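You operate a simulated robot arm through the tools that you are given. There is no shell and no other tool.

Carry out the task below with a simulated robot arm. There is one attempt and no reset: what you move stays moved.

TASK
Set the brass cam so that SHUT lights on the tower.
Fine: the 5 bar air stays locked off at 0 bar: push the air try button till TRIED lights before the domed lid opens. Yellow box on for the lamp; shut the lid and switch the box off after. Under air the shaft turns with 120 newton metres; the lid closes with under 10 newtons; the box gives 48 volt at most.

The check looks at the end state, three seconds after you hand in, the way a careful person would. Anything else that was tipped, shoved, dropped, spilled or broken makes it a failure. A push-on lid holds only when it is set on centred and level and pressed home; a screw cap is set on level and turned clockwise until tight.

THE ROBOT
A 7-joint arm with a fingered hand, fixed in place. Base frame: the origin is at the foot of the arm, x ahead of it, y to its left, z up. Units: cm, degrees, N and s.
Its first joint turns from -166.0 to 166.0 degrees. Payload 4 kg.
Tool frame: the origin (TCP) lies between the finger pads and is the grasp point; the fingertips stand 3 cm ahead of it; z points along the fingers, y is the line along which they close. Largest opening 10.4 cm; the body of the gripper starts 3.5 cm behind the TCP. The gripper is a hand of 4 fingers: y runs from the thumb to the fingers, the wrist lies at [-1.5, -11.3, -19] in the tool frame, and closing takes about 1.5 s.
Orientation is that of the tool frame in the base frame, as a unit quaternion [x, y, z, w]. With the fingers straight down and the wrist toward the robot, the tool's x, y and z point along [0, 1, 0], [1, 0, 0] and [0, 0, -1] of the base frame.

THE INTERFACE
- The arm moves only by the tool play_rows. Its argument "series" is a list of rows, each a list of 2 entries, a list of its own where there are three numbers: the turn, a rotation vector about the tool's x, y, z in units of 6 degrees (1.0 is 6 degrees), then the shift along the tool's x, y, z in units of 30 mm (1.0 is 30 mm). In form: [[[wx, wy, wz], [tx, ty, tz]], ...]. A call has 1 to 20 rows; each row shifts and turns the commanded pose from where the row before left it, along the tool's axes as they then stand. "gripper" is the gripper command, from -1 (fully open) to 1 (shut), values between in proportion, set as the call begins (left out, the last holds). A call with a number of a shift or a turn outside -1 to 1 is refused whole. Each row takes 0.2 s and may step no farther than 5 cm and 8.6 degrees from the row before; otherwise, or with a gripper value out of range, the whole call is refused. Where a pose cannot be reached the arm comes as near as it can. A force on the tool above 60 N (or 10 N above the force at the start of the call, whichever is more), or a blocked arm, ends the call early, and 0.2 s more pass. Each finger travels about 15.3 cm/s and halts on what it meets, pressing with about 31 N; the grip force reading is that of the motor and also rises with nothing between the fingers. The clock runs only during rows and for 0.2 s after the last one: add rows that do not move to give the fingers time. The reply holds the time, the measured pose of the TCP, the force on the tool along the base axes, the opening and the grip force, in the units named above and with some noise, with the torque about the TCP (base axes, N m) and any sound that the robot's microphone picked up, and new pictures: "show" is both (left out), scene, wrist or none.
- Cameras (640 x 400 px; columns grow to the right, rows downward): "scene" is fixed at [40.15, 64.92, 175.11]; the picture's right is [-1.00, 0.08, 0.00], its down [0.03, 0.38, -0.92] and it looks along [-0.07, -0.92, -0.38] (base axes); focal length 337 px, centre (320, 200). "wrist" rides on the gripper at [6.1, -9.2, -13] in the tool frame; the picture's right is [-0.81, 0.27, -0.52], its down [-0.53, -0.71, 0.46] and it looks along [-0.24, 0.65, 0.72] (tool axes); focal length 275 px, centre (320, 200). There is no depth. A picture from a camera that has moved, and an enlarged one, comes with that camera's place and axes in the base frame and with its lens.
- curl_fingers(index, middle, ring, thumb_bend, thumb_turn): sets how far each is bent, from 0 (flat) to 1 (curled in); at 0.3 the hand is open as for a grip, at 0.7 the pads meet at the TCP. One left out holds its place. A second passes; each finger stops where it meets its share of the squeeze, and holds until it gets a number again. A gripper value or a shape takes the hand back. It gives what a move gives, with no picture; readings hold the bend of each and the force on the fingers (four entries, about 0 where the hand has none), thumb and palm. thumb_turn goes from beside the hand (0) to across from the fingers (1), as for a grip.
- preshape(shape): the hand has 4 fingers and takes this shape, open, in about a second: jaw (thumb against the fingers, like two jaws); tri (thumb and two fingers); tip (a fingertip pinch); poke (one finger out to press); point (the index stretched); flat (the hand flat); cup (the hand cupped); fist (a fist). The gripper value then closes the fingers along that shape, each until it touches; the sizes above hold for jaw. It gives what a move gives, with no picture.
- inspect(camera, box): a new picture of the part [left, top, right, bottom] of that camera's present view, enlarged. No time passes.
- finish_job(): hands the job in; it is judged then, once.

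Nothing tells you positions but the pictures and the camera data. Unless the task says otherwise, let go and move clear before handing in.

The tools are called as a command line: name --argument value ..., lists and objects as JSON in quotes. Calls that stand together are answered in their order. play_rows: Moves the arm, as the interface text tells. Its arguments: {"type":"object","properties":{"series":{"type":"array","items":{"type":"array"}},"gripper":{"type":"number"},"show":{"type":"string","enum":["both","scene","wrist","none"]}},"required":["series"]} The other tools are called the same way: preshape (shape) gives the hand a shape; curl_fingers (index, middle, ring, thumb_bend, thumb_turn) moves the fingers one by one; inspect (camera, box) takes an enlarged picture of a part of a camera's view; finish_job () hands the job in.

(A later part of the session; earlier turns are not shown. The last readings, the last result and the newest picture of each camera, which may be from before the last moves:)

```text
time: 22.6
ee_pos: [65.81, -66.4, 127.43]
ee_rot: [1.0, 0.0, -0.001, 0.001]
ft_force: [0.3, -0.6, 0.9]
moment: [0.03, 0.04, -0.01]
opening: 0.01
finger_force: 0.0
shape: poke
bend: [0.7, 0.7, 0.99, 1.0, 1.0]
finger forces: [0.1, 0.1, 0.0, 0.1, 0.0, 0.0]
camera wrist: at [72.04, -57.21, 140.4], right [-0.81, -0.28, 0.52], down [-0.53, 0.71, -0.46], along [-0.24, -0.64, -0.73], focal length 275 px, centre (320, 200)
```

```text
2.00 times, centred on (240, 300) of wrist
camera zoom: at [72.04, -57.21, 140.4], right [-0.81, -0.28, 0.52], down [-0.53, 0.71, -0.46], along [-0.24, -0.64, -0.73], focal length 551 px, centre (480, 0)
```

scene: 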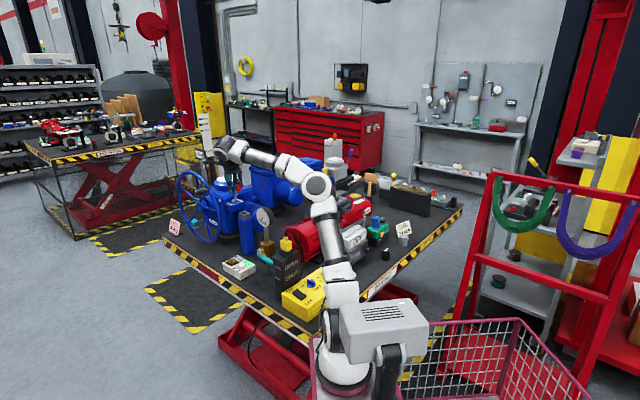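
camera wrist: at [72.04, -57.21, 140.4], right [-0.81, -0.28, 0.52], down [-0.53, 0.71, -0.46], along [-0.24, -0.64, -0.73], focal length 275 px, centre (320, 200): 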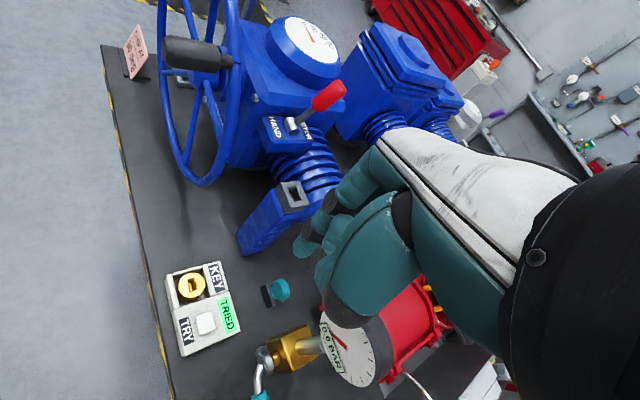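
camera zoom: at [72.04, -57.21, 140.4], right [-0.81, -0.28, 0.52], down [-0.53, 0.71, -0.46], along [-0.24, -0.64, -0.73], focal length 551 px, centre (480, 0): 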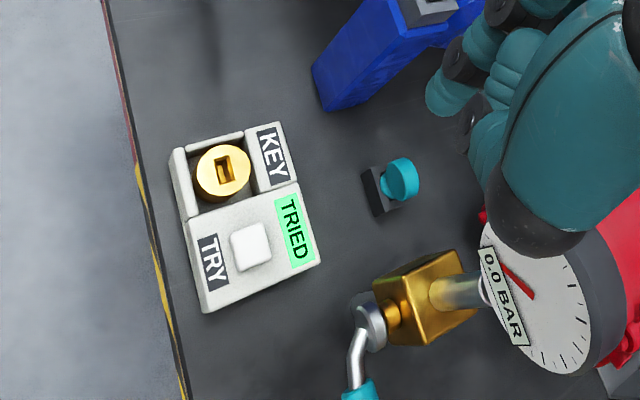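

TRIED stays lit and the gauge is still at 0.0 bar. Next I'll move above the yellow box's rocker (centre about [39.9, -40, 94], ON end near [41.6, -41.6]) and look at it closely.

play_rows --series '[[[0, 0, 0], [-0.67, -0.7, 0]], [[0, 0, 0], [-0.67, -0.7, 0]], [[0, 0, 0], [-0.67, -0.7, 0]], [[0, 0, 0], [-0.67, -0.7, 0]], [[0, 0, 0], [-0.67, -0.7, 0]], [[0, 0, 0], [-0.67, -0.7, 0]], [[0, 0, 0], [-0.67, -0.7, 0]], [[0, 0, 0], [-0.67, -0.7, 0]], [[0, 0, 0], [-0.67, -0.7, 0]], [[0, 0, 0], [-0.67, -0.7, 0]], [[0, 0, 0], [-0.67, -0.7, 0]], [[0, 0, 0], [-0.67, -0.7, 0]], [[0, 0, 0], [0, 0, 0.7]], [[0, 0, 0], [0, 0, 0.7]], [[0, 0, 0], [0, 0, 0.7]], [[0, 0, 0], [0, 0, 0.7]]]'

inspect --camera "wrist" --box '[150, 200, 350, 400]'

inspect --camera "scene" --box '[270, 220, 350, 320]'

```text
time: 26.0
ee_pos: [41.64, -41.25, 118.91]
ee_rot: [1.0, 0.0, -0.001, 0.0]
ft_force: [-0.4, -0.3, 0.3]
moment: [0.0, 0.02, 0.02]
opening: 0.03
finger_force: 0.1
shape: poke
bend: [0.7, 0.7, 0.99, 1.0, 1.0]
finger forces: [0.0, 0.0, 0.1, 0.0, 0.1, 0.0]
camera wrist: at [47.9, -32.12, 131.78], right [-0.81, -0.28, 0.52], down [-0.53, 0.71, -0.46], along [-0.24, -0.64, -0.72], focal length 275 px, centre (320, 200)
```

scene: 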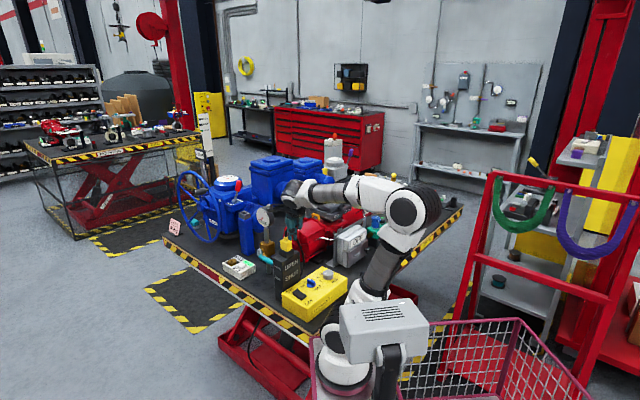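
wrist: 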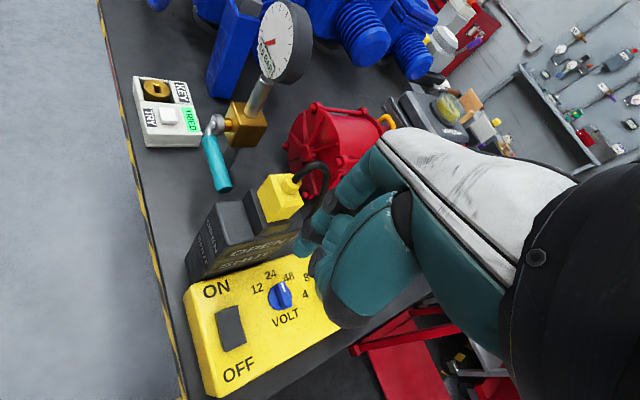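

```text
2.00 times, centred on (250, 300) of wrist
camera zoom: at [47.9, -32.12, 131.78], right [-0.81, -0.28, 0.52], down [-0.53, 0.71, -0.46], along [-0.24, -0.64, -0.72], focal length 551 px, centre (460, 0)
```

zoom: 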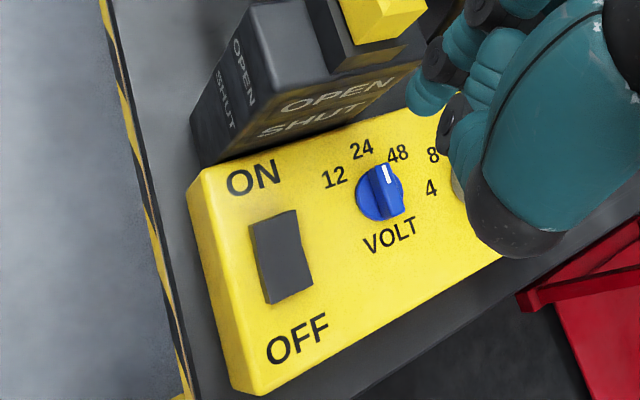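

```text
4.00 times, centred on (310, 270) of scene
camera zoom: at [40.15, 64.92, 175.11], right [-1.0, 0.08, 0.0], down [0.03, 0.38, -0.92], along [-0.07, -0.92, -0.38], focal length 1347 px, centre (360, -80)
```

zoom: 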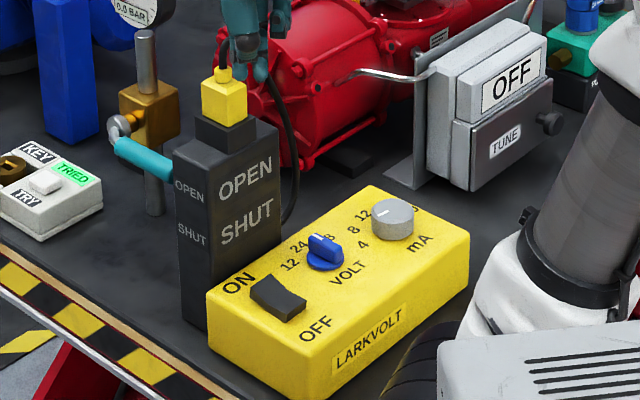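

inspect --camera "scene" --box '[326, 260, 356, 280]'

inspect --camera "scene" --box '[322, 280, 358, 310]'

inspect --camera "wrist" --box '[200, 285, 270, 375]'

```text
16.00 times, centred on (341, 270) of scene
camera zoom: at [40.15, 64.92, 175.11], right [-1.0, 0.08, 0.0], down [0.03, 0.38, -0.92], along [-0.07, -0.92, -0.38], focal length 5387 px, centre (-16, -920)
```

zoom: 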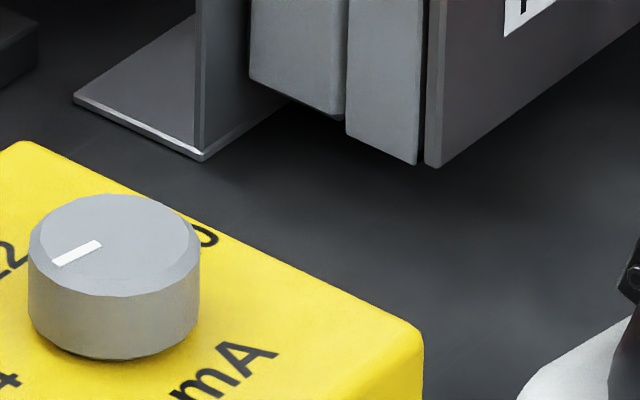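

```text
13.33 times, centred on (340, 295) of scene
camera zoom: at [40.15, 64.92, 175.11], right [-1.0, 0.08, 0.0], down [0.03, 0.38, -0.92], along [-0.07, -0.92, -0.38], focal length 4489 px, centre (53, -1067)
```

zoom: 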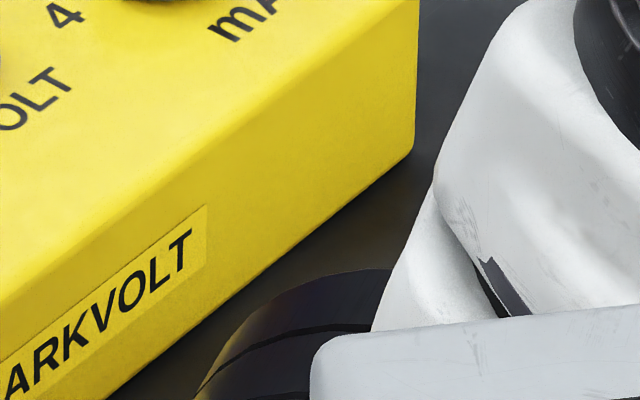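

```text
4.44 times, centred on (235, 330) of wrist
camera zoom: at [47.9, -32.12, 131.78], right [-0.81, -0.28, 0.52], down [-0.53, 0.71, -0.46], along [-0.24, -0.64, -0.72], focal length 1224 px, centre (698, -378)
```

zoom: 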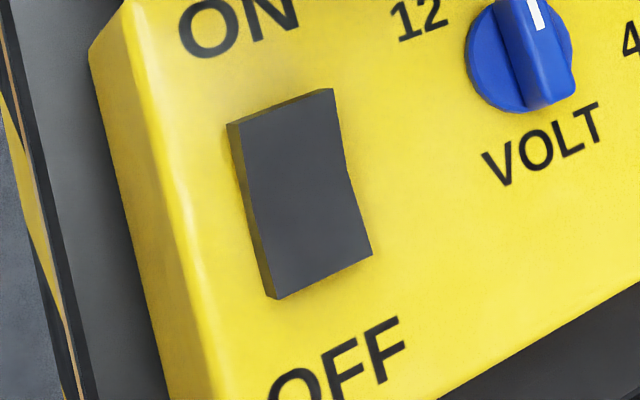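

The rocker's ON end is at [41.7, -41.2] and its OFF end at [38.8, -37.8], with the ON end raised. The tower face is close behind, so I'll yaw the hand in line with the rocker and tilt it so it leans away from the tower.

play_rows --series '[[[0, 0, -0.952], [0, 0, 0]], [[0, 0, -0.952], [0, 0, 0]], [[0, 0, -0.952], [0, 0, 0]], [[0, 0, -0.952], [0, 0, 0]], [[0, 0, -0.952], [0, 0, 0]], [[0, 0, -0.952], [0, 0, 0]], [[0, 0, -0.952], [0, 0, 0]], [[-1, 0, 0], [0, 0, 0]], [[-1, 0, 0], [0, 0, 0]], [[-1, 0, 0], [0, 0, 0]], [[-1, 0, 0], [0, 0, 0]]]' --show "scene"

```text
time: 28.4
ee_pos: [41.65, -41.03, 118.93]
ee_rot: [0.919, 0.334, 0.071, 0.196]
ft_force: [-0.4, -0.3, 0.2]
moment: [0.02, -0.03, 0.0]
opening: 0.0
finger_force: 0.0
shape: poke
bend: [0.7, 0.7, 0.99, 1.0, 1.0]
finger forces: [0.0, 0.0, 0.1, 0.0, 0.0, 0.1]
```

scene: 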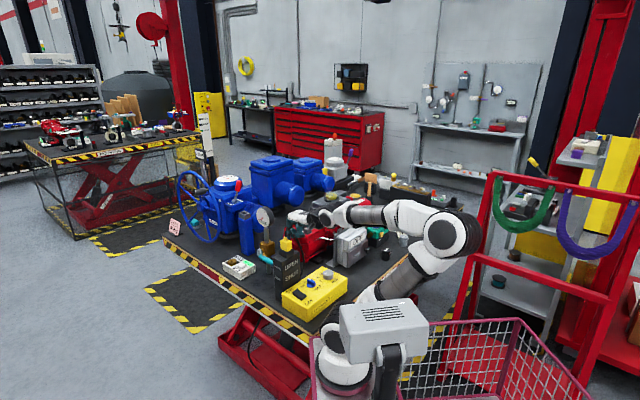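

play_rows --series '[[[0, 0, 0], [0.0, -0.524, 0.886]], [[0, 0, 0], [0.0, -0.524, 0.886]], [[0, 0, 0], [0.0, -0.524, 0.886]], [[0, 0, 0], [0.0, -0.524, 0.886]], [[0, 0, 0], [0.0, -0.524, 0.886]], [[0, 0, 0], [0.0, -0.524, 0.886]]]'

inspect --camera "wrist" --box '[220, 150, 400, 330]'

inspect --camera "scene" --box '[260, 230, 350, 320]'

```text
time: 29.8
ee_pos: [41.18, -48.44, 110.01]
ee_rot: [0.917, 0.333, 0.077, 0.206]
ft_force: [-8.8, 11.2, 18.4]
moment: [0.19, -0.12, 0.12]
opening: 0.0
finger_force: 0.2
shape: poke
bend: [0.7, 0.7, 0.99, 1.0, 1.0]
finger forces: [28.4, 0.1, 0.0, 0.1, 0.0, 0.1]
out of reach, approached as far as the arm can: row 2, 3, 4, 5, 6
stopped in row 6: the force on the tool passed its limit at 82 N (the readings are from after the stop); the commanded pose is now the measured one
camera wrist: at [36.97, -33.88, 117.73], right [-0.61, -0.54, 0.58], down [-0.7, 0.0, -0.72], along [0.39, -0.84, -0.38], focal length 275 px, centre (320, 200)
```

scene: 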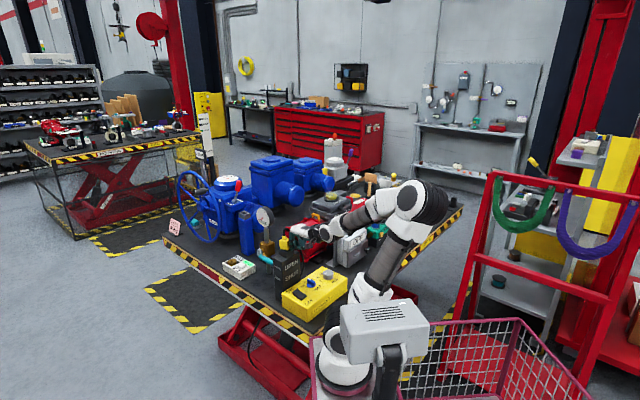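
wrist: 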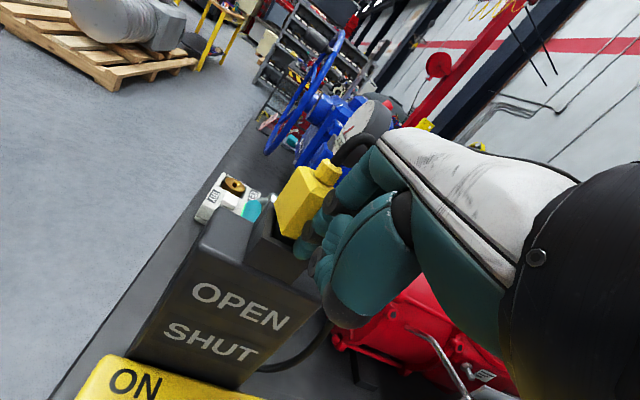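

```text
2.22 times, centred on (310, 240) of wrist
camera zoom: at [36.97, -33.88, 117.73], right [-0.61, -0.54, 0.58], down [-0.7, 0.0, -0.72], along [0.39, -0.84, -0.38], focal length 612 px, centre (342, 111)
```

zoom: 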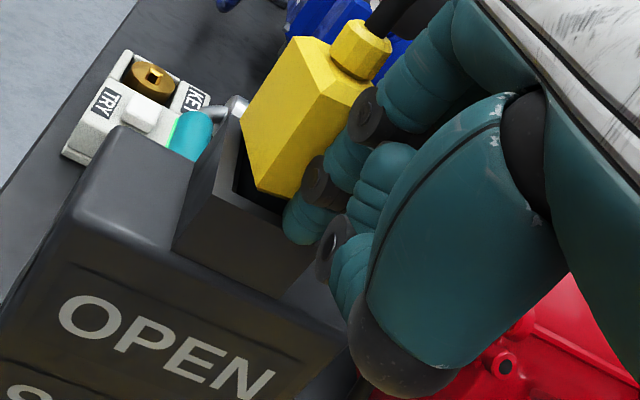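

```text
4.44 times, centred on (305, 275) of scene
camera zoom: at [40.15, 64.92, 175.11], right [-1.0, 0.08, 0.0], down [0.03, 0.38, -0.92], along [-0.07, -0.92, -0.38], focal length 1496 px, centre (387, -133)
```

zoom: 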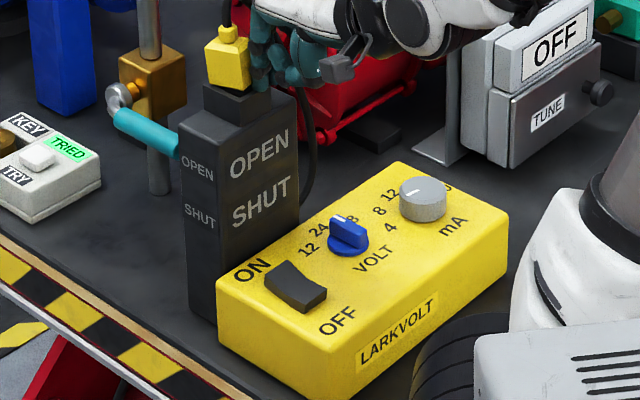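

The tilted pose went out of reach on the way down. The arm slid toward the tower and the index tip pushed on the tower's top. I'll back off straight along the tool axis right away and check the tower for damage or shift.

play_rows --series '[[[0, 0, 0], [0, 0, -0.3]], [[0, 0, 0], [0, 0, -0.6]], [[0, 0, 0], [0, 0, -0.8]], [[0, 0, 0], [0, 0, -0.8]], [[0, 0, 0], [0, 0, -0.8]]]'

inspect --camera "scene" --box '[260, 220, 350, 320]'

inspect --camera "wrist" --box '[100, 150, 400, 400]'

```text
time: 31.0
ee_pos: [38.32, -45.36, 118.91]
ee_rot: [0.917, 0.333, 0.076, 0.205]
ft_force: [-0.1, -0.3, 0.4]
moment: [-0.02, 0.0, 0.02]
opening: 0.0
finger_force: 0.0
shape: poke
bend: [0.7, 0.7, 0.99, 1.0, 1.0]
finger forces: [0.0, 0.0, 0.0, 0.1, 0.0, 0.0]
camera wrist: at [34.15, -30.86, 126.72], right [-0.6, -0.54, 0.58], down [-0.7, 0.0, -0.72], along [0.39, -0.84, -0.38], focal length 275 px, centre (320, 200)
```

scene: 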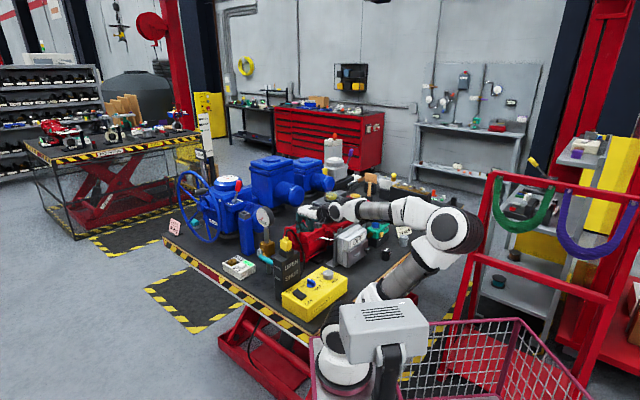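
wrist: 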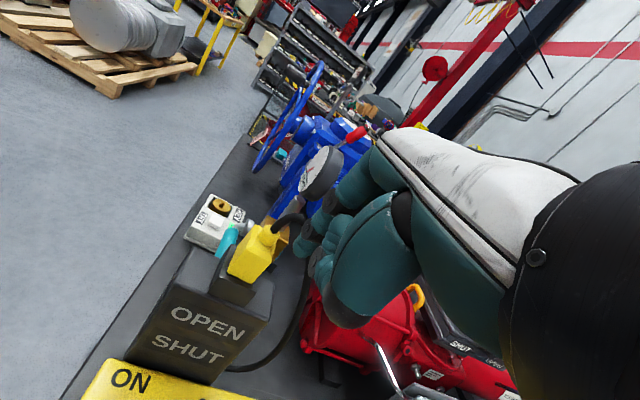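

```text
4.00 times, centred on (305, 270) of scene
camera zoom: at [40.15, 64.92, 175.11], right [-1.0, 0.08, 0.0], down [0.03, 0.38, -0.92], along [-0.07, -0.92, -0.38], focal length 1347 px, centre (380, -80)
```

zoom: 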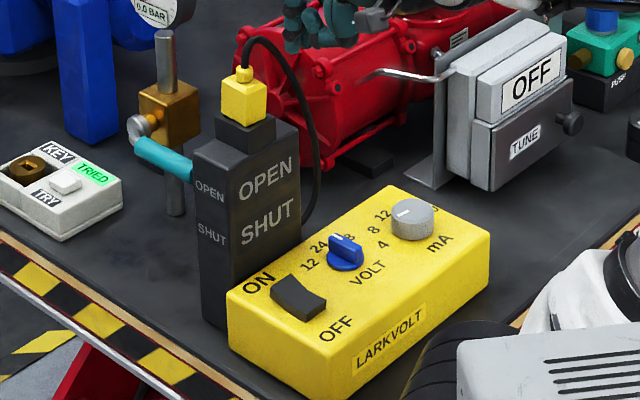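

```text
1.60 times, centred on (250, 275) of wrist
camera zoom: at [34.15, -30.86, 126.72], right [-0.6, -0.54, 0.58], down [-0.7, 0.0, -0.72], along [0.39, -0.84, -0.38], focal length 440 px, centre (432, 80)
```

zoom: 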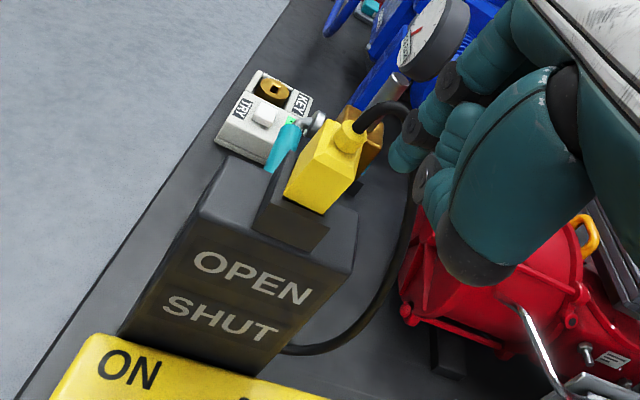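

The tower, plug and box look just where they were, and TRIED is still lit. I'll undo the tilt and use a vertical hand with the knuckles turned away from the tower, a pose that should be within reach.

play_rows --series '[[[0, 0, 0], [0, 0, -0.7]], [[0, 0, 0], [0, 0, -0.7]], [[1, 0, 0], [0, 0, 0]], [[1, 0, 0], [0, 0, 0]], [[1, 0, 0], [0, 0, 0]], [[1, 0, 0], [0, 0, 0]], [[0.22, 0, 0], [0, 0, 0]], [[0, 0, -0.952], [0, 0, 0]], [[0, 0, -0.952], [0, 0, 0]], [[0, 0, -0.952], [0, 0, 0]], [[0, 0, -0.952], [0, 0, 0]], [[0, 0, -0.952], [0, 0, 0]], [[0, 0, -0.952], [0, 0, 0]], [[0, 0, -0.952], [0, 0, 0]]]'

inspect --camera "wrist" --box '[100, 200, 350, 400]'

```text
time: 34.0
ee_pos: [37.25, -43.88, 122.62]
ee_rot: [0.766, 0.643, 0.0, -0.001]
ft_force: [-0.1, -0.9, 0.8]
moment: [0.01, -0.02, 0.03]
opening: 0.0
finger_force: 0.0
shape: poke
bend: [0.7, 0.7, 0.99, 1.0, 1.0]
finger forces: [0.0, 0.0, 0.1, 0.0, 0.2, 0.0]
camera wrist: at [29.39, -36.26, 135.61], right [0.13, -0.85, 0.52], down [-0.79, -0.4, -0.46], along [0.59, -0.35, -0.72], focal length 275 px, centre (320, 200)
```

scene: 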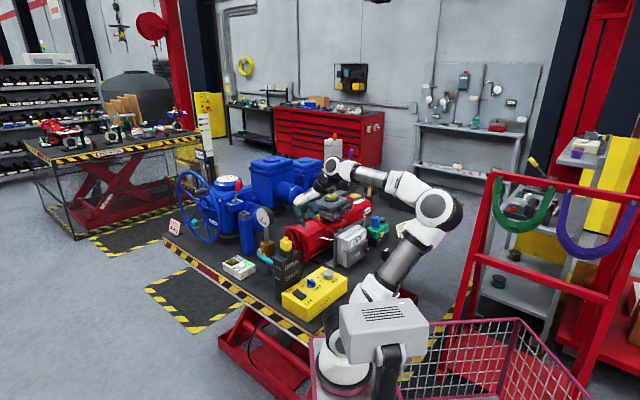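
wrist: 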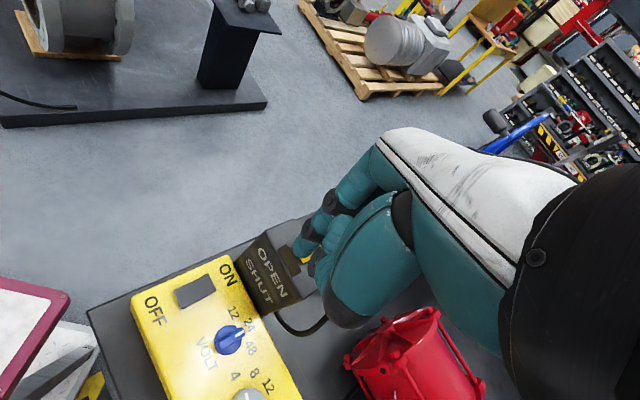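

```text
2.00 times, centred on (225, 300) of wrist
camera zoom: at [29.39, -36.26, 135.61], right [0.13, -0.85, 0.52], down [-0.79, -0.4, -0.46], along [0.59, -0.35, -0.72], focal length 551 px, centre (510, 0)
```

zoom: 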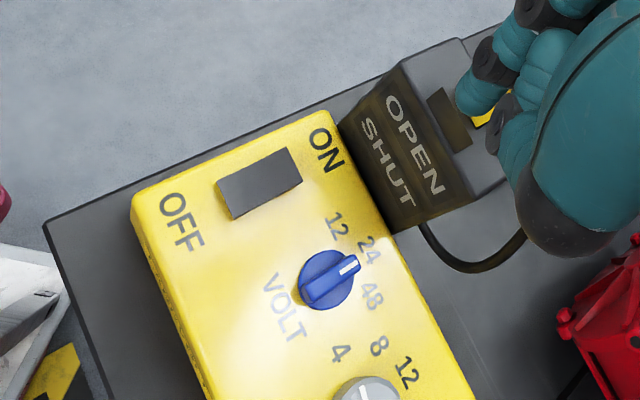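

play_rows --series '[[[0, 0, 0], [0.65, 0.45, 0]], [[0, 0, 0], [0.65, 0.45, 0]], [[0, 0, 0], [0, 0, 0.7]], [[0, 0, 0], [0, 0, 0.7]], [[0, 0, 0], [0, 0, 0.7]], [[0, 0, 0], [0, 0, 0.7]]]'

inspect --camera "wrist" --box '[150, 180, 400, 380]'

inspect --camera "scene" --box '[260, 210, 350, 310]'

```text
time: 35.4
ee_pos: [40.55, -40.44, 114.28]
ee_rot: [0.766, 0.642, 0.003, 0.0]
ft_force: [-0.7, -0.6, 0.3]
moment: [-0.08, 0.02, 0.01]
opening: 0.0
finger_force: 0.1
shape: poke
bend: [0.7, 0.7, 0.99, 1.0, 1.0]
finger forces: [0.0, 0.0, 0.0, 0.0, 0.0, 0.0]
camera wrist: at [32.66, -32.82, 127.32], right [0.13, -0.85, 0.52], down [-0.79, -0.4, -0.46], along [0.59, -0.35, -0.72], focal length 275 px, centre (320, 200)
```

scene: 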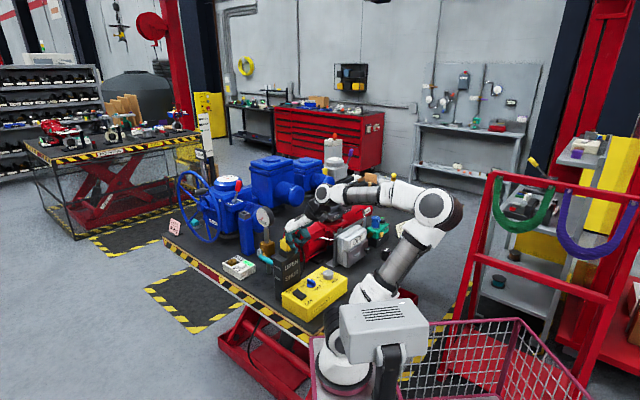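
wrist: 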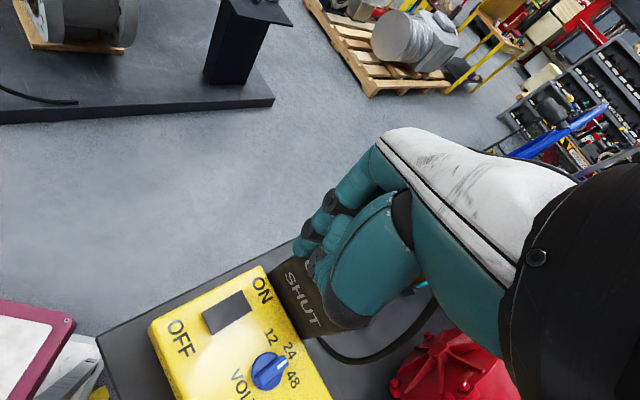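

```text
2.00 times, centred on (275, 280) of wrist
camera zoom: at [32.66, -32.82, 127.32], right [0.13, -0.85, 0.52], down [-0.79, -0.4, -0.46], along [0.59, -0.35, -0.72], focal length 551 px, centre (410, 40)
```

zoom: 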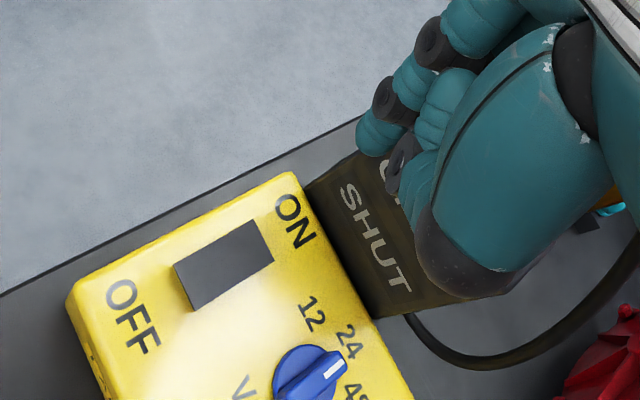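

```text
4.00 times, centred on (305, 260) of scene
camera zoom: at [40.15, 64.92, 175.11], right [-1.0, 0.08, 0.0], down [0.03, 0.38, -0.92], along [-0.07, -0.92, -0.38], focal length 1347 px, centre (380, -40)
```

zoom: 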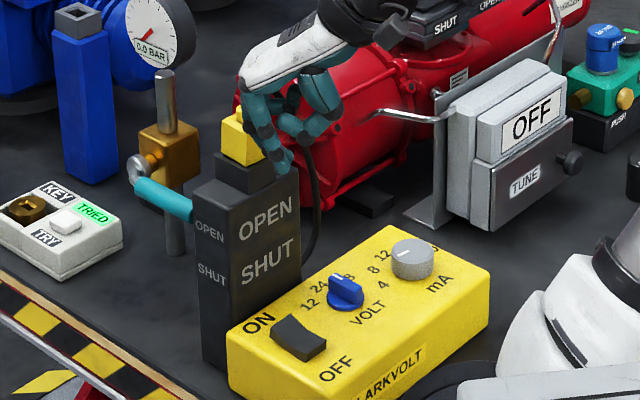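

play_rows --series '[[[0, 0, 0], [0, 0, 0.6]], [[0, 0, 0], [0, 0, 0.6]], [[0, 0, 0], [0, 0, 0.6]], [[0, 0, 0], [0, 0, 0.6]], [[0, 0, 0], [0, 0, 0.6]], [[0, 0, 0], [0, 0, 0.6]], [[0, 0, 0], [0, 0, 0.5]]]'

inspect --camera "wrist" --box '[200, 180, 400, 380]'

inspect --camera "scene" --box '[260, 220, 350, 320]'

```text
time: 37.0
ee_pos: [40.67, -40.44, 102.06]
ee_rot: [0.766, 0.643, 0.001, -0.001]
ft_force: [-0.5, 0.1, -0.1]
moment: [-0.02, 0.0, 0.02]
opening: 0.0
finger_force: 0.0
shape: poke
bend: [0.7, 0.7, 0.99, 1.0, 1.0]
finger forces: [0.0, 0.1, 0.0, 0.1, 0.0, 0.0]
camera wrist: at [32.82, -32.92, 114.93], right [0.13, -0.85, 0.52], down [-0.79, -0.4, -0.46], along [0.59, -0.35, -0.72], focal length 275 px, centre (320, 200)
```

scene: 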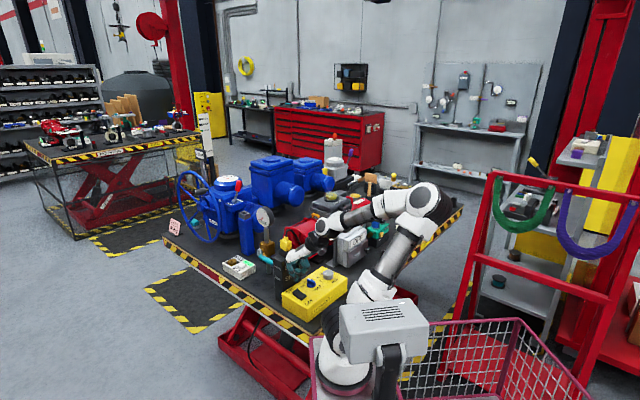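
wrist: 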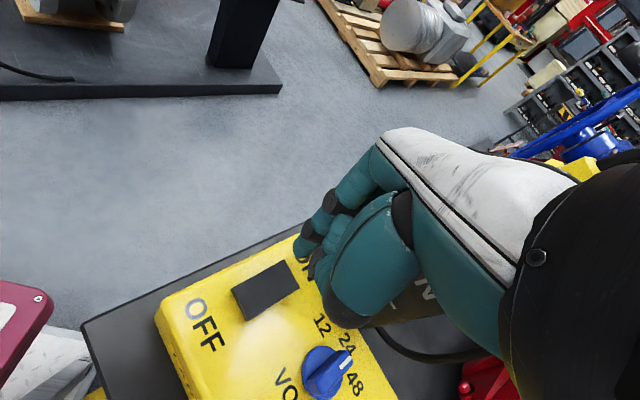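

```text
2.00 times, centred on (300, 280) of wrist
camera zoom: at [32.82, -32.92, 114.93], right [0.13, -0.85, 0.52], down [-0.79, -0.4, -0.46], along [0.59, -0.35, -0.72], focal length 551 px, centre (360, 40)
```

zoom: 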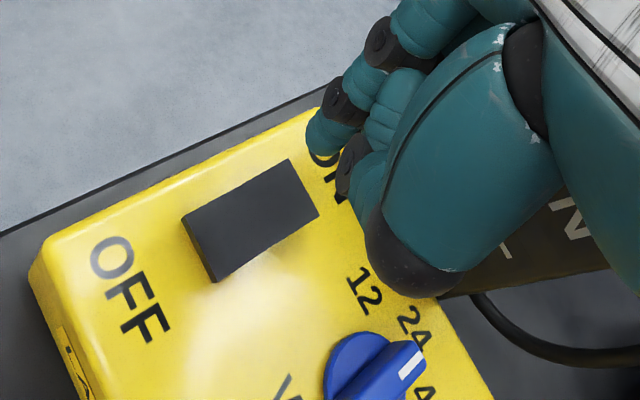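

```text
4.00 times, centred on (305, 270) of scene
camera zoom: at [40.15, 64.92, 175.11], right [-1.0, 0.08, 0.0], down [0.03, 0.38, -0.92], along [-0.07, -0.92, -0.38], focal length 1347 px, centre (380, -80)
```

zoom: 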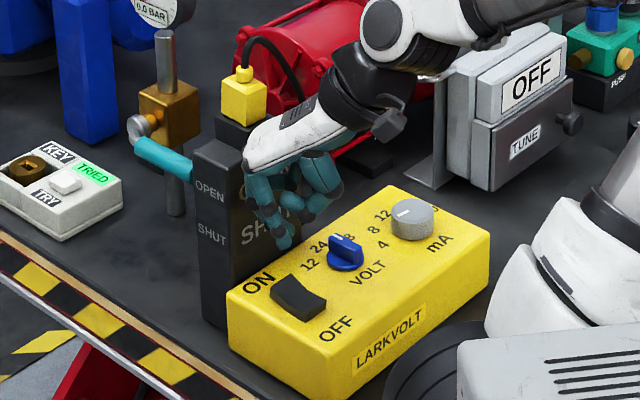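

The hand is vertical, well clear of the tower, and both tips are over the ON half of the rocker. I'll press down in small steps.

play_rows --series '[[[0, 0, 0], [0, 0, 0.3]], [[0, 0, 0], [0, 0, 0.3]], [[0, 0, 0], [0, 0, 0.3]], [[0, 0, 0], [0, 0, 0.15]], [[0, 0, 0], [0, 0, 0.1]], [[0, 0, 0], [0, 0, 0.1]]]' --show "none"

inspect --camera "scene" --box '[270, 240, 340, 310]'

inspect --camera "wrist" --box '[220, 200, 400, 360]'

```text
time: 38.4
ee_pos: [40.47, -40.44, 98.15]
ee_rot: [0.766, 0.643, 0.0, -0.001]
ft_force: [-0.4, -0.9, 0.3]
moment: [-0.02, 0.03, 0.03]
opening: 0.03
finger_force: 0.1
shape: poke
bend: [0.7, 0.7, 0.99, 1.0, 1.0]
finger forces: [0.0, 0.0, 0.0, 0.0, 0.0, 0.0]
```

```text
5.71 times, centred on (305, 275) of scene
camera zoom: at [40.15, 64.92, 175.11], right [-1.0, 0.08, 0.0], down [0.03, 0.38, -0.92], along [-0.07, -0.92, -0.38], focal length 1924 px, centre (406, -229)
```

zoom: 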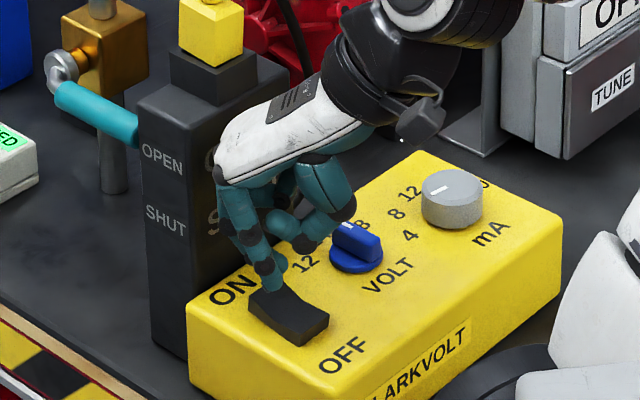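

```text
2.50 times, centred on (310, 280) of wrist
camera zoom: at [32.68, -32.84, 111.06], right [0.13, -0.85, 0.52], down [-0.79, -0.4, -0.46], along [0.59, -0.35, -0.72], focal length 688 px, centre (345, 0)
```

zoom: 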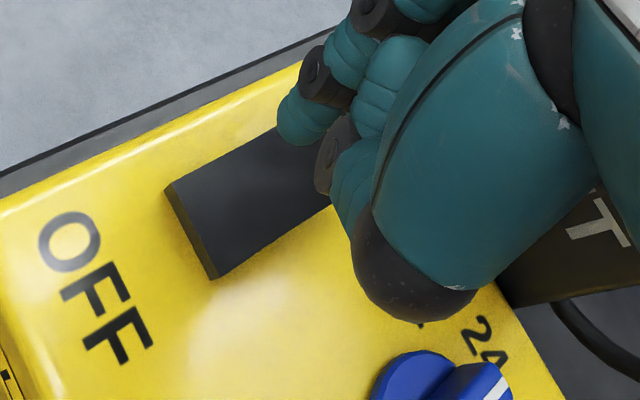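

The tips are still about 2 cm above the rocker, since its top is nearer z≈93. I'll continue down slowly.

play_rows --series '[[[0, 0, 0], [0, 0, 0.12]], [[0, 0, 0], [0, 0, 0.12]], [[0, 0, 0], [0, 0, 0.1]], [[0, 0, 0], [0, 0, 0.1]], [[0, 0, 0], [0, 0, 0.08]]]' --show "none"

inspect --camera "scene" --box '[270, 240, 340, 310]'

inspect --camera "wrist" --box '[220, 200, 400, 360]'

```text
time: 39.6
ee_pos: [40.64, -40.5, 96.51]
ee_rot: [0.766, 0.642, 0.0, -0.001]
ft_force: [-0.3, -0.2, 0.3]
moment: [-0.03, 0.01, 0.01]
opening: 0.0
finger_force: 0.0
shape: poke
bend: [0.7, 0.7, 0.99, 1.0, 1.0]
finger forces: [0.0, 1.4, 0.1, 0.1, 0.0, 0.0]
```

```text
5.71 times, centred on (305, 275) of scene
camera zoom: at [40.15, 64.92, 175.11], right [-1.0, 0.08, 0.0], down [0.03, 0.38, -0.92], along [-0.07, -0.92, -0.38], focal length 1924 px, centre (406, -229)
```

zoom: 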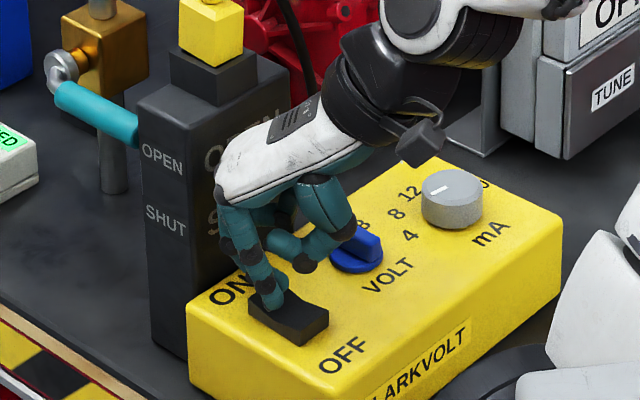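

```text
2.50 times, centred on (310, 280) of wrist
camera zoom: at [32.68, -32.89, 109.51], right [0.13, -0.85, 0.52], down [-0.79, -0.4, -0.46], along [0.59, -0.35, -0.72], focal length 688 px, centre (345, 0)
```

zoom: 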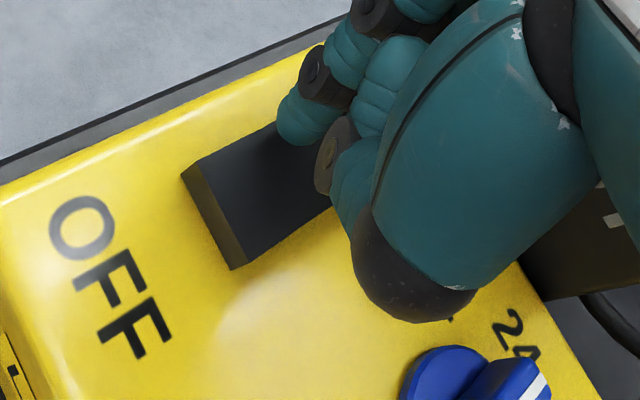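

The middle finger has touched (1.4 N) and the rocker has begun to tip. I'll press a little more until it clicks.

play_rows --series '[[[0, 0, 0], [0, 0, 0.06]], [[0, 0, 0], [0, 0, 0.06]], [[0, 0, 0], [0, 0, 0]]]' --show "none"

inspect --camera "scene" --box '[260, 220, 340, 310]'

inspect --camera "wrist" --box '[220, 200, 400, 360]'

```text
time: 40.4
ee_pos: [40.71, -40.48, 96.13]
ee_rot: [0.766, 0.642, 0.001, 0.002]
ft_force: [3.4, 2.8, 33.1]
moment: [0.36, -0.15, 0.05]
opening: 0.0
finger_force: 0.1
shape: poke
bend: [0.7, 0.7, 0.99, 1.0, 1.0]
finger forces: [26.8, 5.9, 0.0, 0.1, 0.0, 0.1]
```

```text
4.44 times, centred on (300, 265) of scene
camera zoom: at [40.15, 64.92, 175.11], right [-1.0, 0.08, 0.0], down [0.03, 0.38, -0.92], along [-0.07, -0.92, -0.38], focal length 1496 px, centre (409, -89)
```

zoom: 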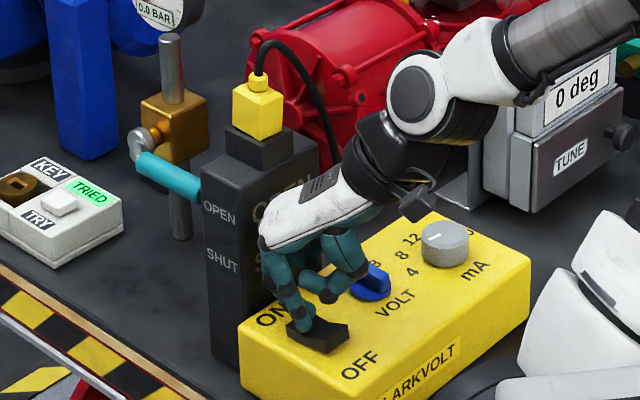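

```text
2.50 times, centred on (310, 280) of wrist
camera zoom: at [32.84, -32.94, 109.19], right [0.13, -0.85, 0.52], down [-0.79, -0.4, -0.46], along [0.59, -0.35, -0.72], focal length 688 px, centre (345, 0)
```

zoom: 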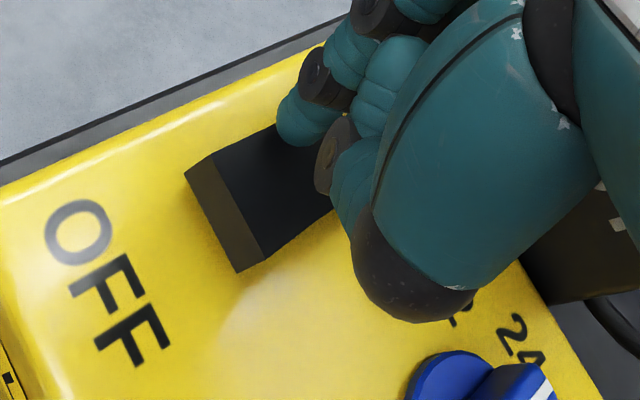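

The box is on, since the positioner display went from OFF to "0 deg". I'll lift straight up and check the tower lamps.

play_rows --series '[[[0, 0, 0], [0, 0, -0.3]], [[0, 0, 0], [0, 0, -0.6]], [[0, 0, 0], [0, 0, -0.7]], [[0, 0, 0], [0, 0, -0.7]], [[0, 0, 0], [0, 0, -0.7]], [[0, 0, 0], [0, 0, -0.8]], [[0, 0, 0], [0, 0, -0.8]], [[0, 0, 0], [0, 0, -0.8]], [[0, 0, 0], [0, 0, -0.8]], [[0, 0, 0], [0, 0, -0.8]], [[0, 0, 0], [0, 0, -0.8]], [[0, 0, 0], [0, 0, -0.8]]]'

inspect --camera "scene" --box '[250, 220, 350, 310]'

inspect --camera "scene" --box '[300, 175, 380, 245]'

inspect --camera "scene" --box '[330, 210, 400, 270]'

```text
time: 43.0
ee_pos: [40.45, -40.48, 122.2]
ee_rot: [0.767, 0.642, 0.002, -0.001]
ft_force: [0.2, -0.1, 1.0]
moment: [0.0, 0.01, -0.02]
opening: 0.03
finger_force: 0.0
shape: poke
bend: [0.7, 0.7, 0.99, 1.0, 1.0]
finger forces: [0.0, 0.0, 0.1, 0.0, 0.0, 0.1]
camera wrist: at [32.62, -32.9, 135.22], right [0.13, -0.85, 0.51], down [-0.8, -0.4, -0.46], along [0.59, -0.35, -0.73], focal length 275 px, centre (320, 200)
```

scene: 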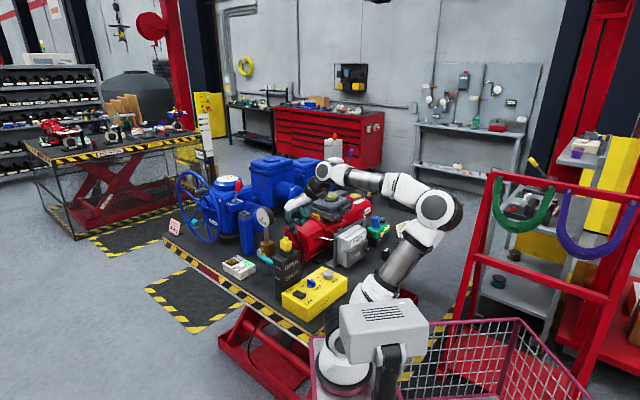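
wrist: 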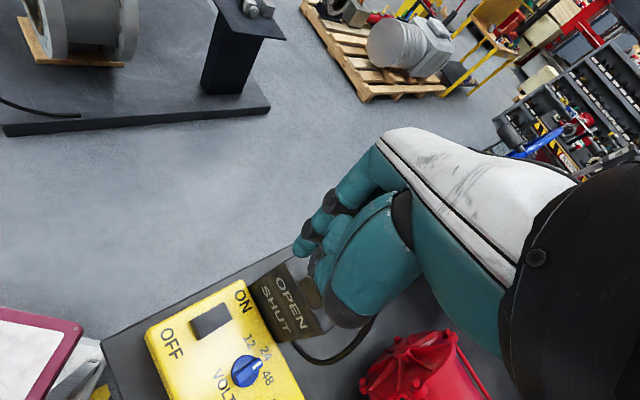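

```text
4.44 times, centred on (300, 265) of scene
camera zoom: at [40.15, 64.92, 175.11], right [-1.0, 0.08, 0.0], down [0.03, 0.38, -0.92], along [-0.07, -0.92, -0.38], focal length 1496 px, centre (409, -89)
```

zoom: 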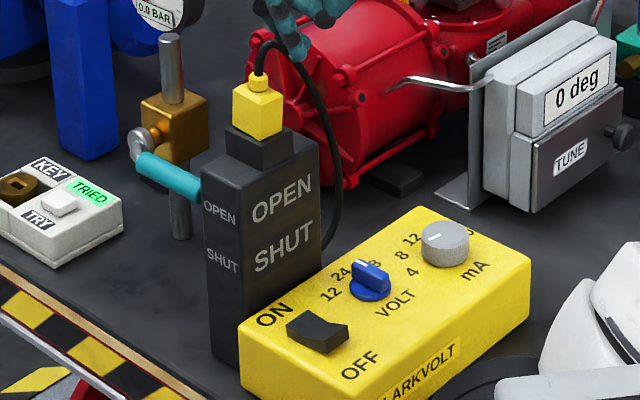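

```text
5.71 times, centred on (340, 210) of scene
camera zoom: at [40.15, 64.92, 175.11], right [-1.0, 0.08, 0.0], down [0.03, 0.38, -0.92], along [-0.07, -0.92, -0.38], focal length 1924 px, centre (206, 143)
```

zoom: 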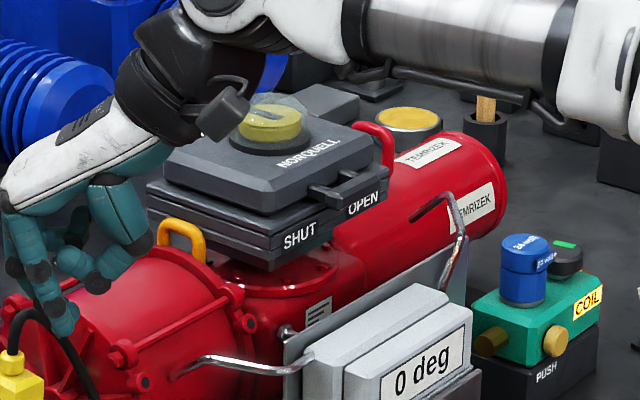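

```text
6.67 times, centred on (365, 240) of scene
camera zoom: at [40.15, 64.92, 175.11], right [-1.0, 0.08, 0.0], down [0.03, 0.38, -0.92], along [-0.07, -0.92, -0.38], focal length 2244 px, centre (20, -67)
```

zoom: 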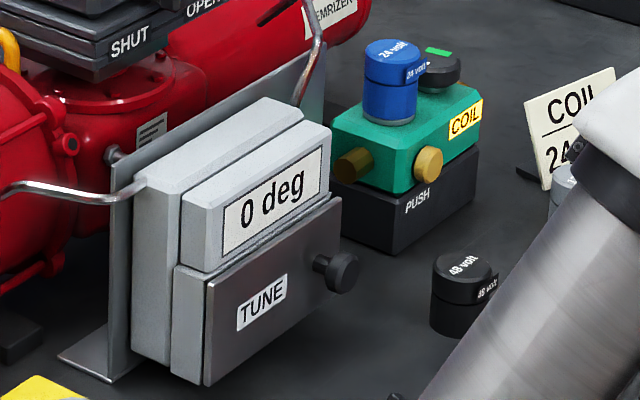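

The box is on, both lamps are dark and the air is still at 0. Before opening the lid I want to understand the arm's reach around it, so I'll look at the arm base and the lid's hinge side.

inspect --camera "scene" --box '[290, 180, 500, 400]'

inspect --camera "scene" --box '[320, 165, 370, 215]'

```text
1.82 times, centred on (395, 290) of scene
camera zoom: at [40.15, 64.92, 175.11], right [-1.0, 0.08, 0.0], down [0.03, 0.38, -0.92], along [-0.07, -0.92, -0.38], focal length 612 px, centre (184, 36)
```

zoom: 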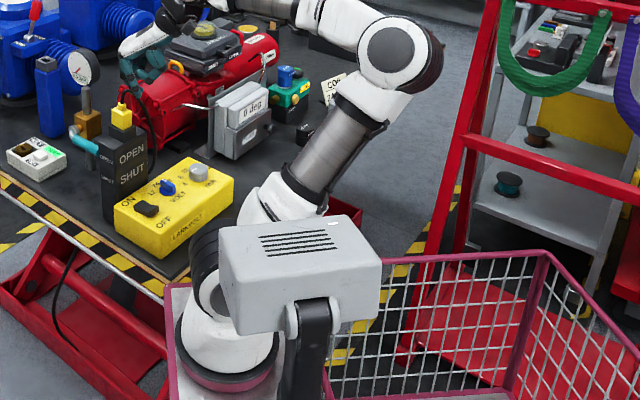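

```text
8.00 times, centred on (345, 190) of scene
camera zoom: at [40.15, 64.92, 175.11], right [-1.0, 0.08, 0.0], down [0.03, 0.38, -0.92], along [-0.07, -0.92, -0.38], focal length 2693 px, centre (120, 280)
```

zoom: 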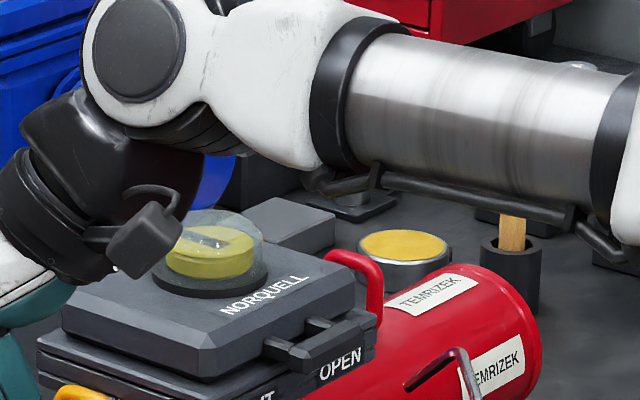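

The arm stands near [27, 0], and the lid handle can be reached with the hand coming from above. I plan to pinch the handle bar by its two ends so it can pivot between the fingertips while the lid swings. First I'll lift and turn the hand.

play_rows --series '[[[0, 0, 0], [0, 0, -0.9]], [[0, 0, 0], [0, 0, -0.9]], [[0, 0, 0], [0, 0, -0.9]], [[0, 0, 0], [0, 0, -0.9]], [[0, 0, 1], [0, 0, 0]], [[0, 0, 1], [0, 0, 0]], [[0, 0, 1], [0, 0, 0]], [[0, 0, 1], [0, 0, 0]], [[0, 0, 1], [0, 0, 0]], [[0, 0, 1], [0, 0, 0]], [[0, 0, 1], [0, 0, 0]], [[0, 0, 1], [0, 0, 0]], [[0, 0, 1], [0, 0, 0]], [[0, 0, 1], [0, 0, 0]], [[0, 0, 1], [0, 0, 0]], [[0, 0, 1], [0, 0, 0]], [[0, 0, 1], [0, 0, 0]], [[0, 0, 1], [0, 0, 0]], [[0, 0, 1], [0, 0, 0]], [[0, 0, 1], [0, 0, 0]]]' --show "scene"

preshape --shape "tip"

inspect --camera "scene" --box '[270, 130, 370, 230]'

inspect --camera "wrist" --box '[0, 0, 640, 400]'

```text
time: 47.2
ee_pos: [40.56, -40.54, 132.84]
ee_rot: [0.99, -0.141, 0.001, 0.0]
ft_force: [-0.4, 0.2, -0.1]
moment: [-0.01, -0.01, 0.04]
opening: 0.0
finger_force: 0.0
shape: poke
bend: [0.7, 0.7, 0.99, 1.0, 1.0]
finger forces: [0.1, 0.0, 0.1, 0.0, 0.0, 0.0]
```

scene: 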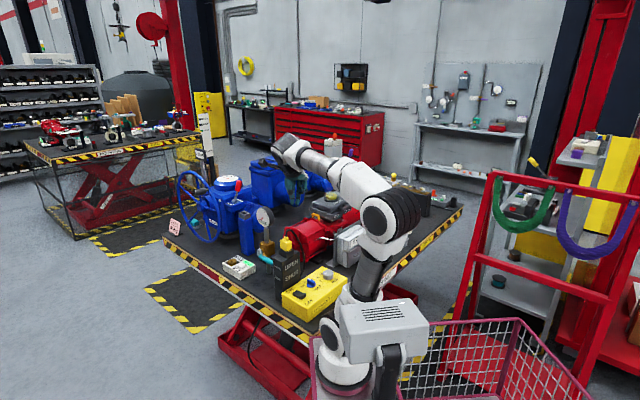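

```text
time: 48.1
ee_pos: [40.52, -40.58, 132.78]
ee_rot: [0.99, -0.139, 0.0, 0.0]
ft_force: [0.5, -0.5, -0.4]
moment: [-0.01, -0.06, -0.02]
opening: 10.38
finger_force: 0.1
shape: tip
bend: [0.3, 0.98, 0.99, 0.3, 0.98]
finger forces: [0.0, 0.0, 0.1, 0.1, 0.1, 0.0]
```

```text
4.00 times, centred on (320, 180) of scene
camera zoom: at [40.15, 64.92, 175.11], right [-1.0, 0.08, 0.0], down [0.03, 0.38, -0.92], along [-0.07, -0.92, -0.38], focal length 1347 px, centre (320, 280)
```

zoom: 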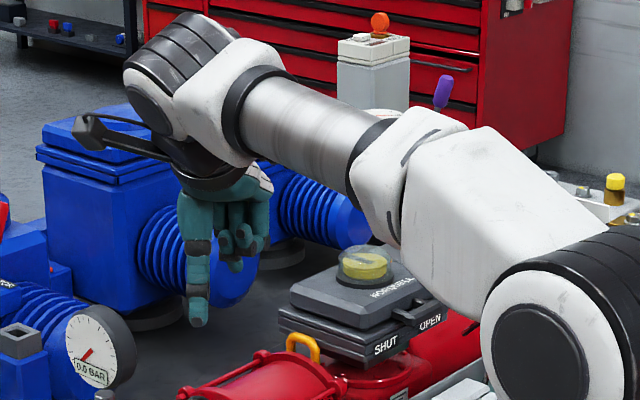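

```text
1.00 times, centred on (320, 200) of wrist (not enlarged: the box is as wide or as high as the picture)
camera zoom: at [49.06, -33.44, 145.84], right [-0.86, -0.04, 0.52], down [-0.32, 0.83, -0.45], along [-0.41, -0.55, -0.73], focal length 275 px, centre (320, 200)
```

zoom: 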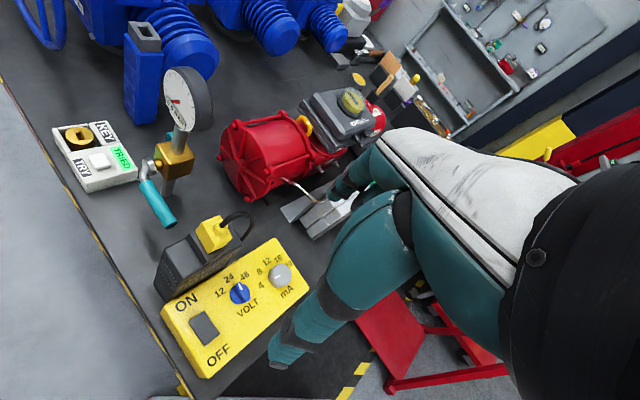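

inspect --camera "wrist" --box '[290, 75, 390, 165]'

play_rows --series '[[[0, 0, 1], [0, 0, 0]], [[0, 0, 1], [0, 0, 0]], [[0, 0, 1], [0, 0, 0]], [[0, 0, 1], [0, 0, 0]], [[0, 0, 0.67], [0, 0, 0]], [[0, 0, 0], [0, 0, 0]]]' --show "none"

```text
4.44 times, centred on (340, 120) of wrist
camera zoom: at [49.06, -33.44, 145.84], right [-0.86, -0.04, 0.52], down [-0.32, 0.83, -0.45], along [-0.41, -0.55, -0.73], focal length 1224 px, centre (231, 556)
```

zoom: 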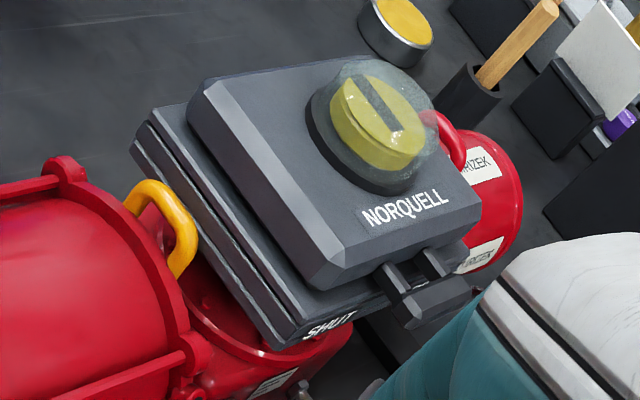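

```text
time: 49.5
ee_pos: [40.65, -40.53, 132.8]
ee_rot: [0.927, -0.376, -0.001, -0.001]
ft_force: [-0.7, -0.1, -0.1]
moment: [-0.01, 0.05, 0.01]
opening: 10.4
finger_force: 0.1
shape: tip
bend: [0.3, 0.98, 0.99, 0.3, 0.98]
finger forces: [0.0, 0.1, 0.0, 0.0, 0.0, 0.0]
```

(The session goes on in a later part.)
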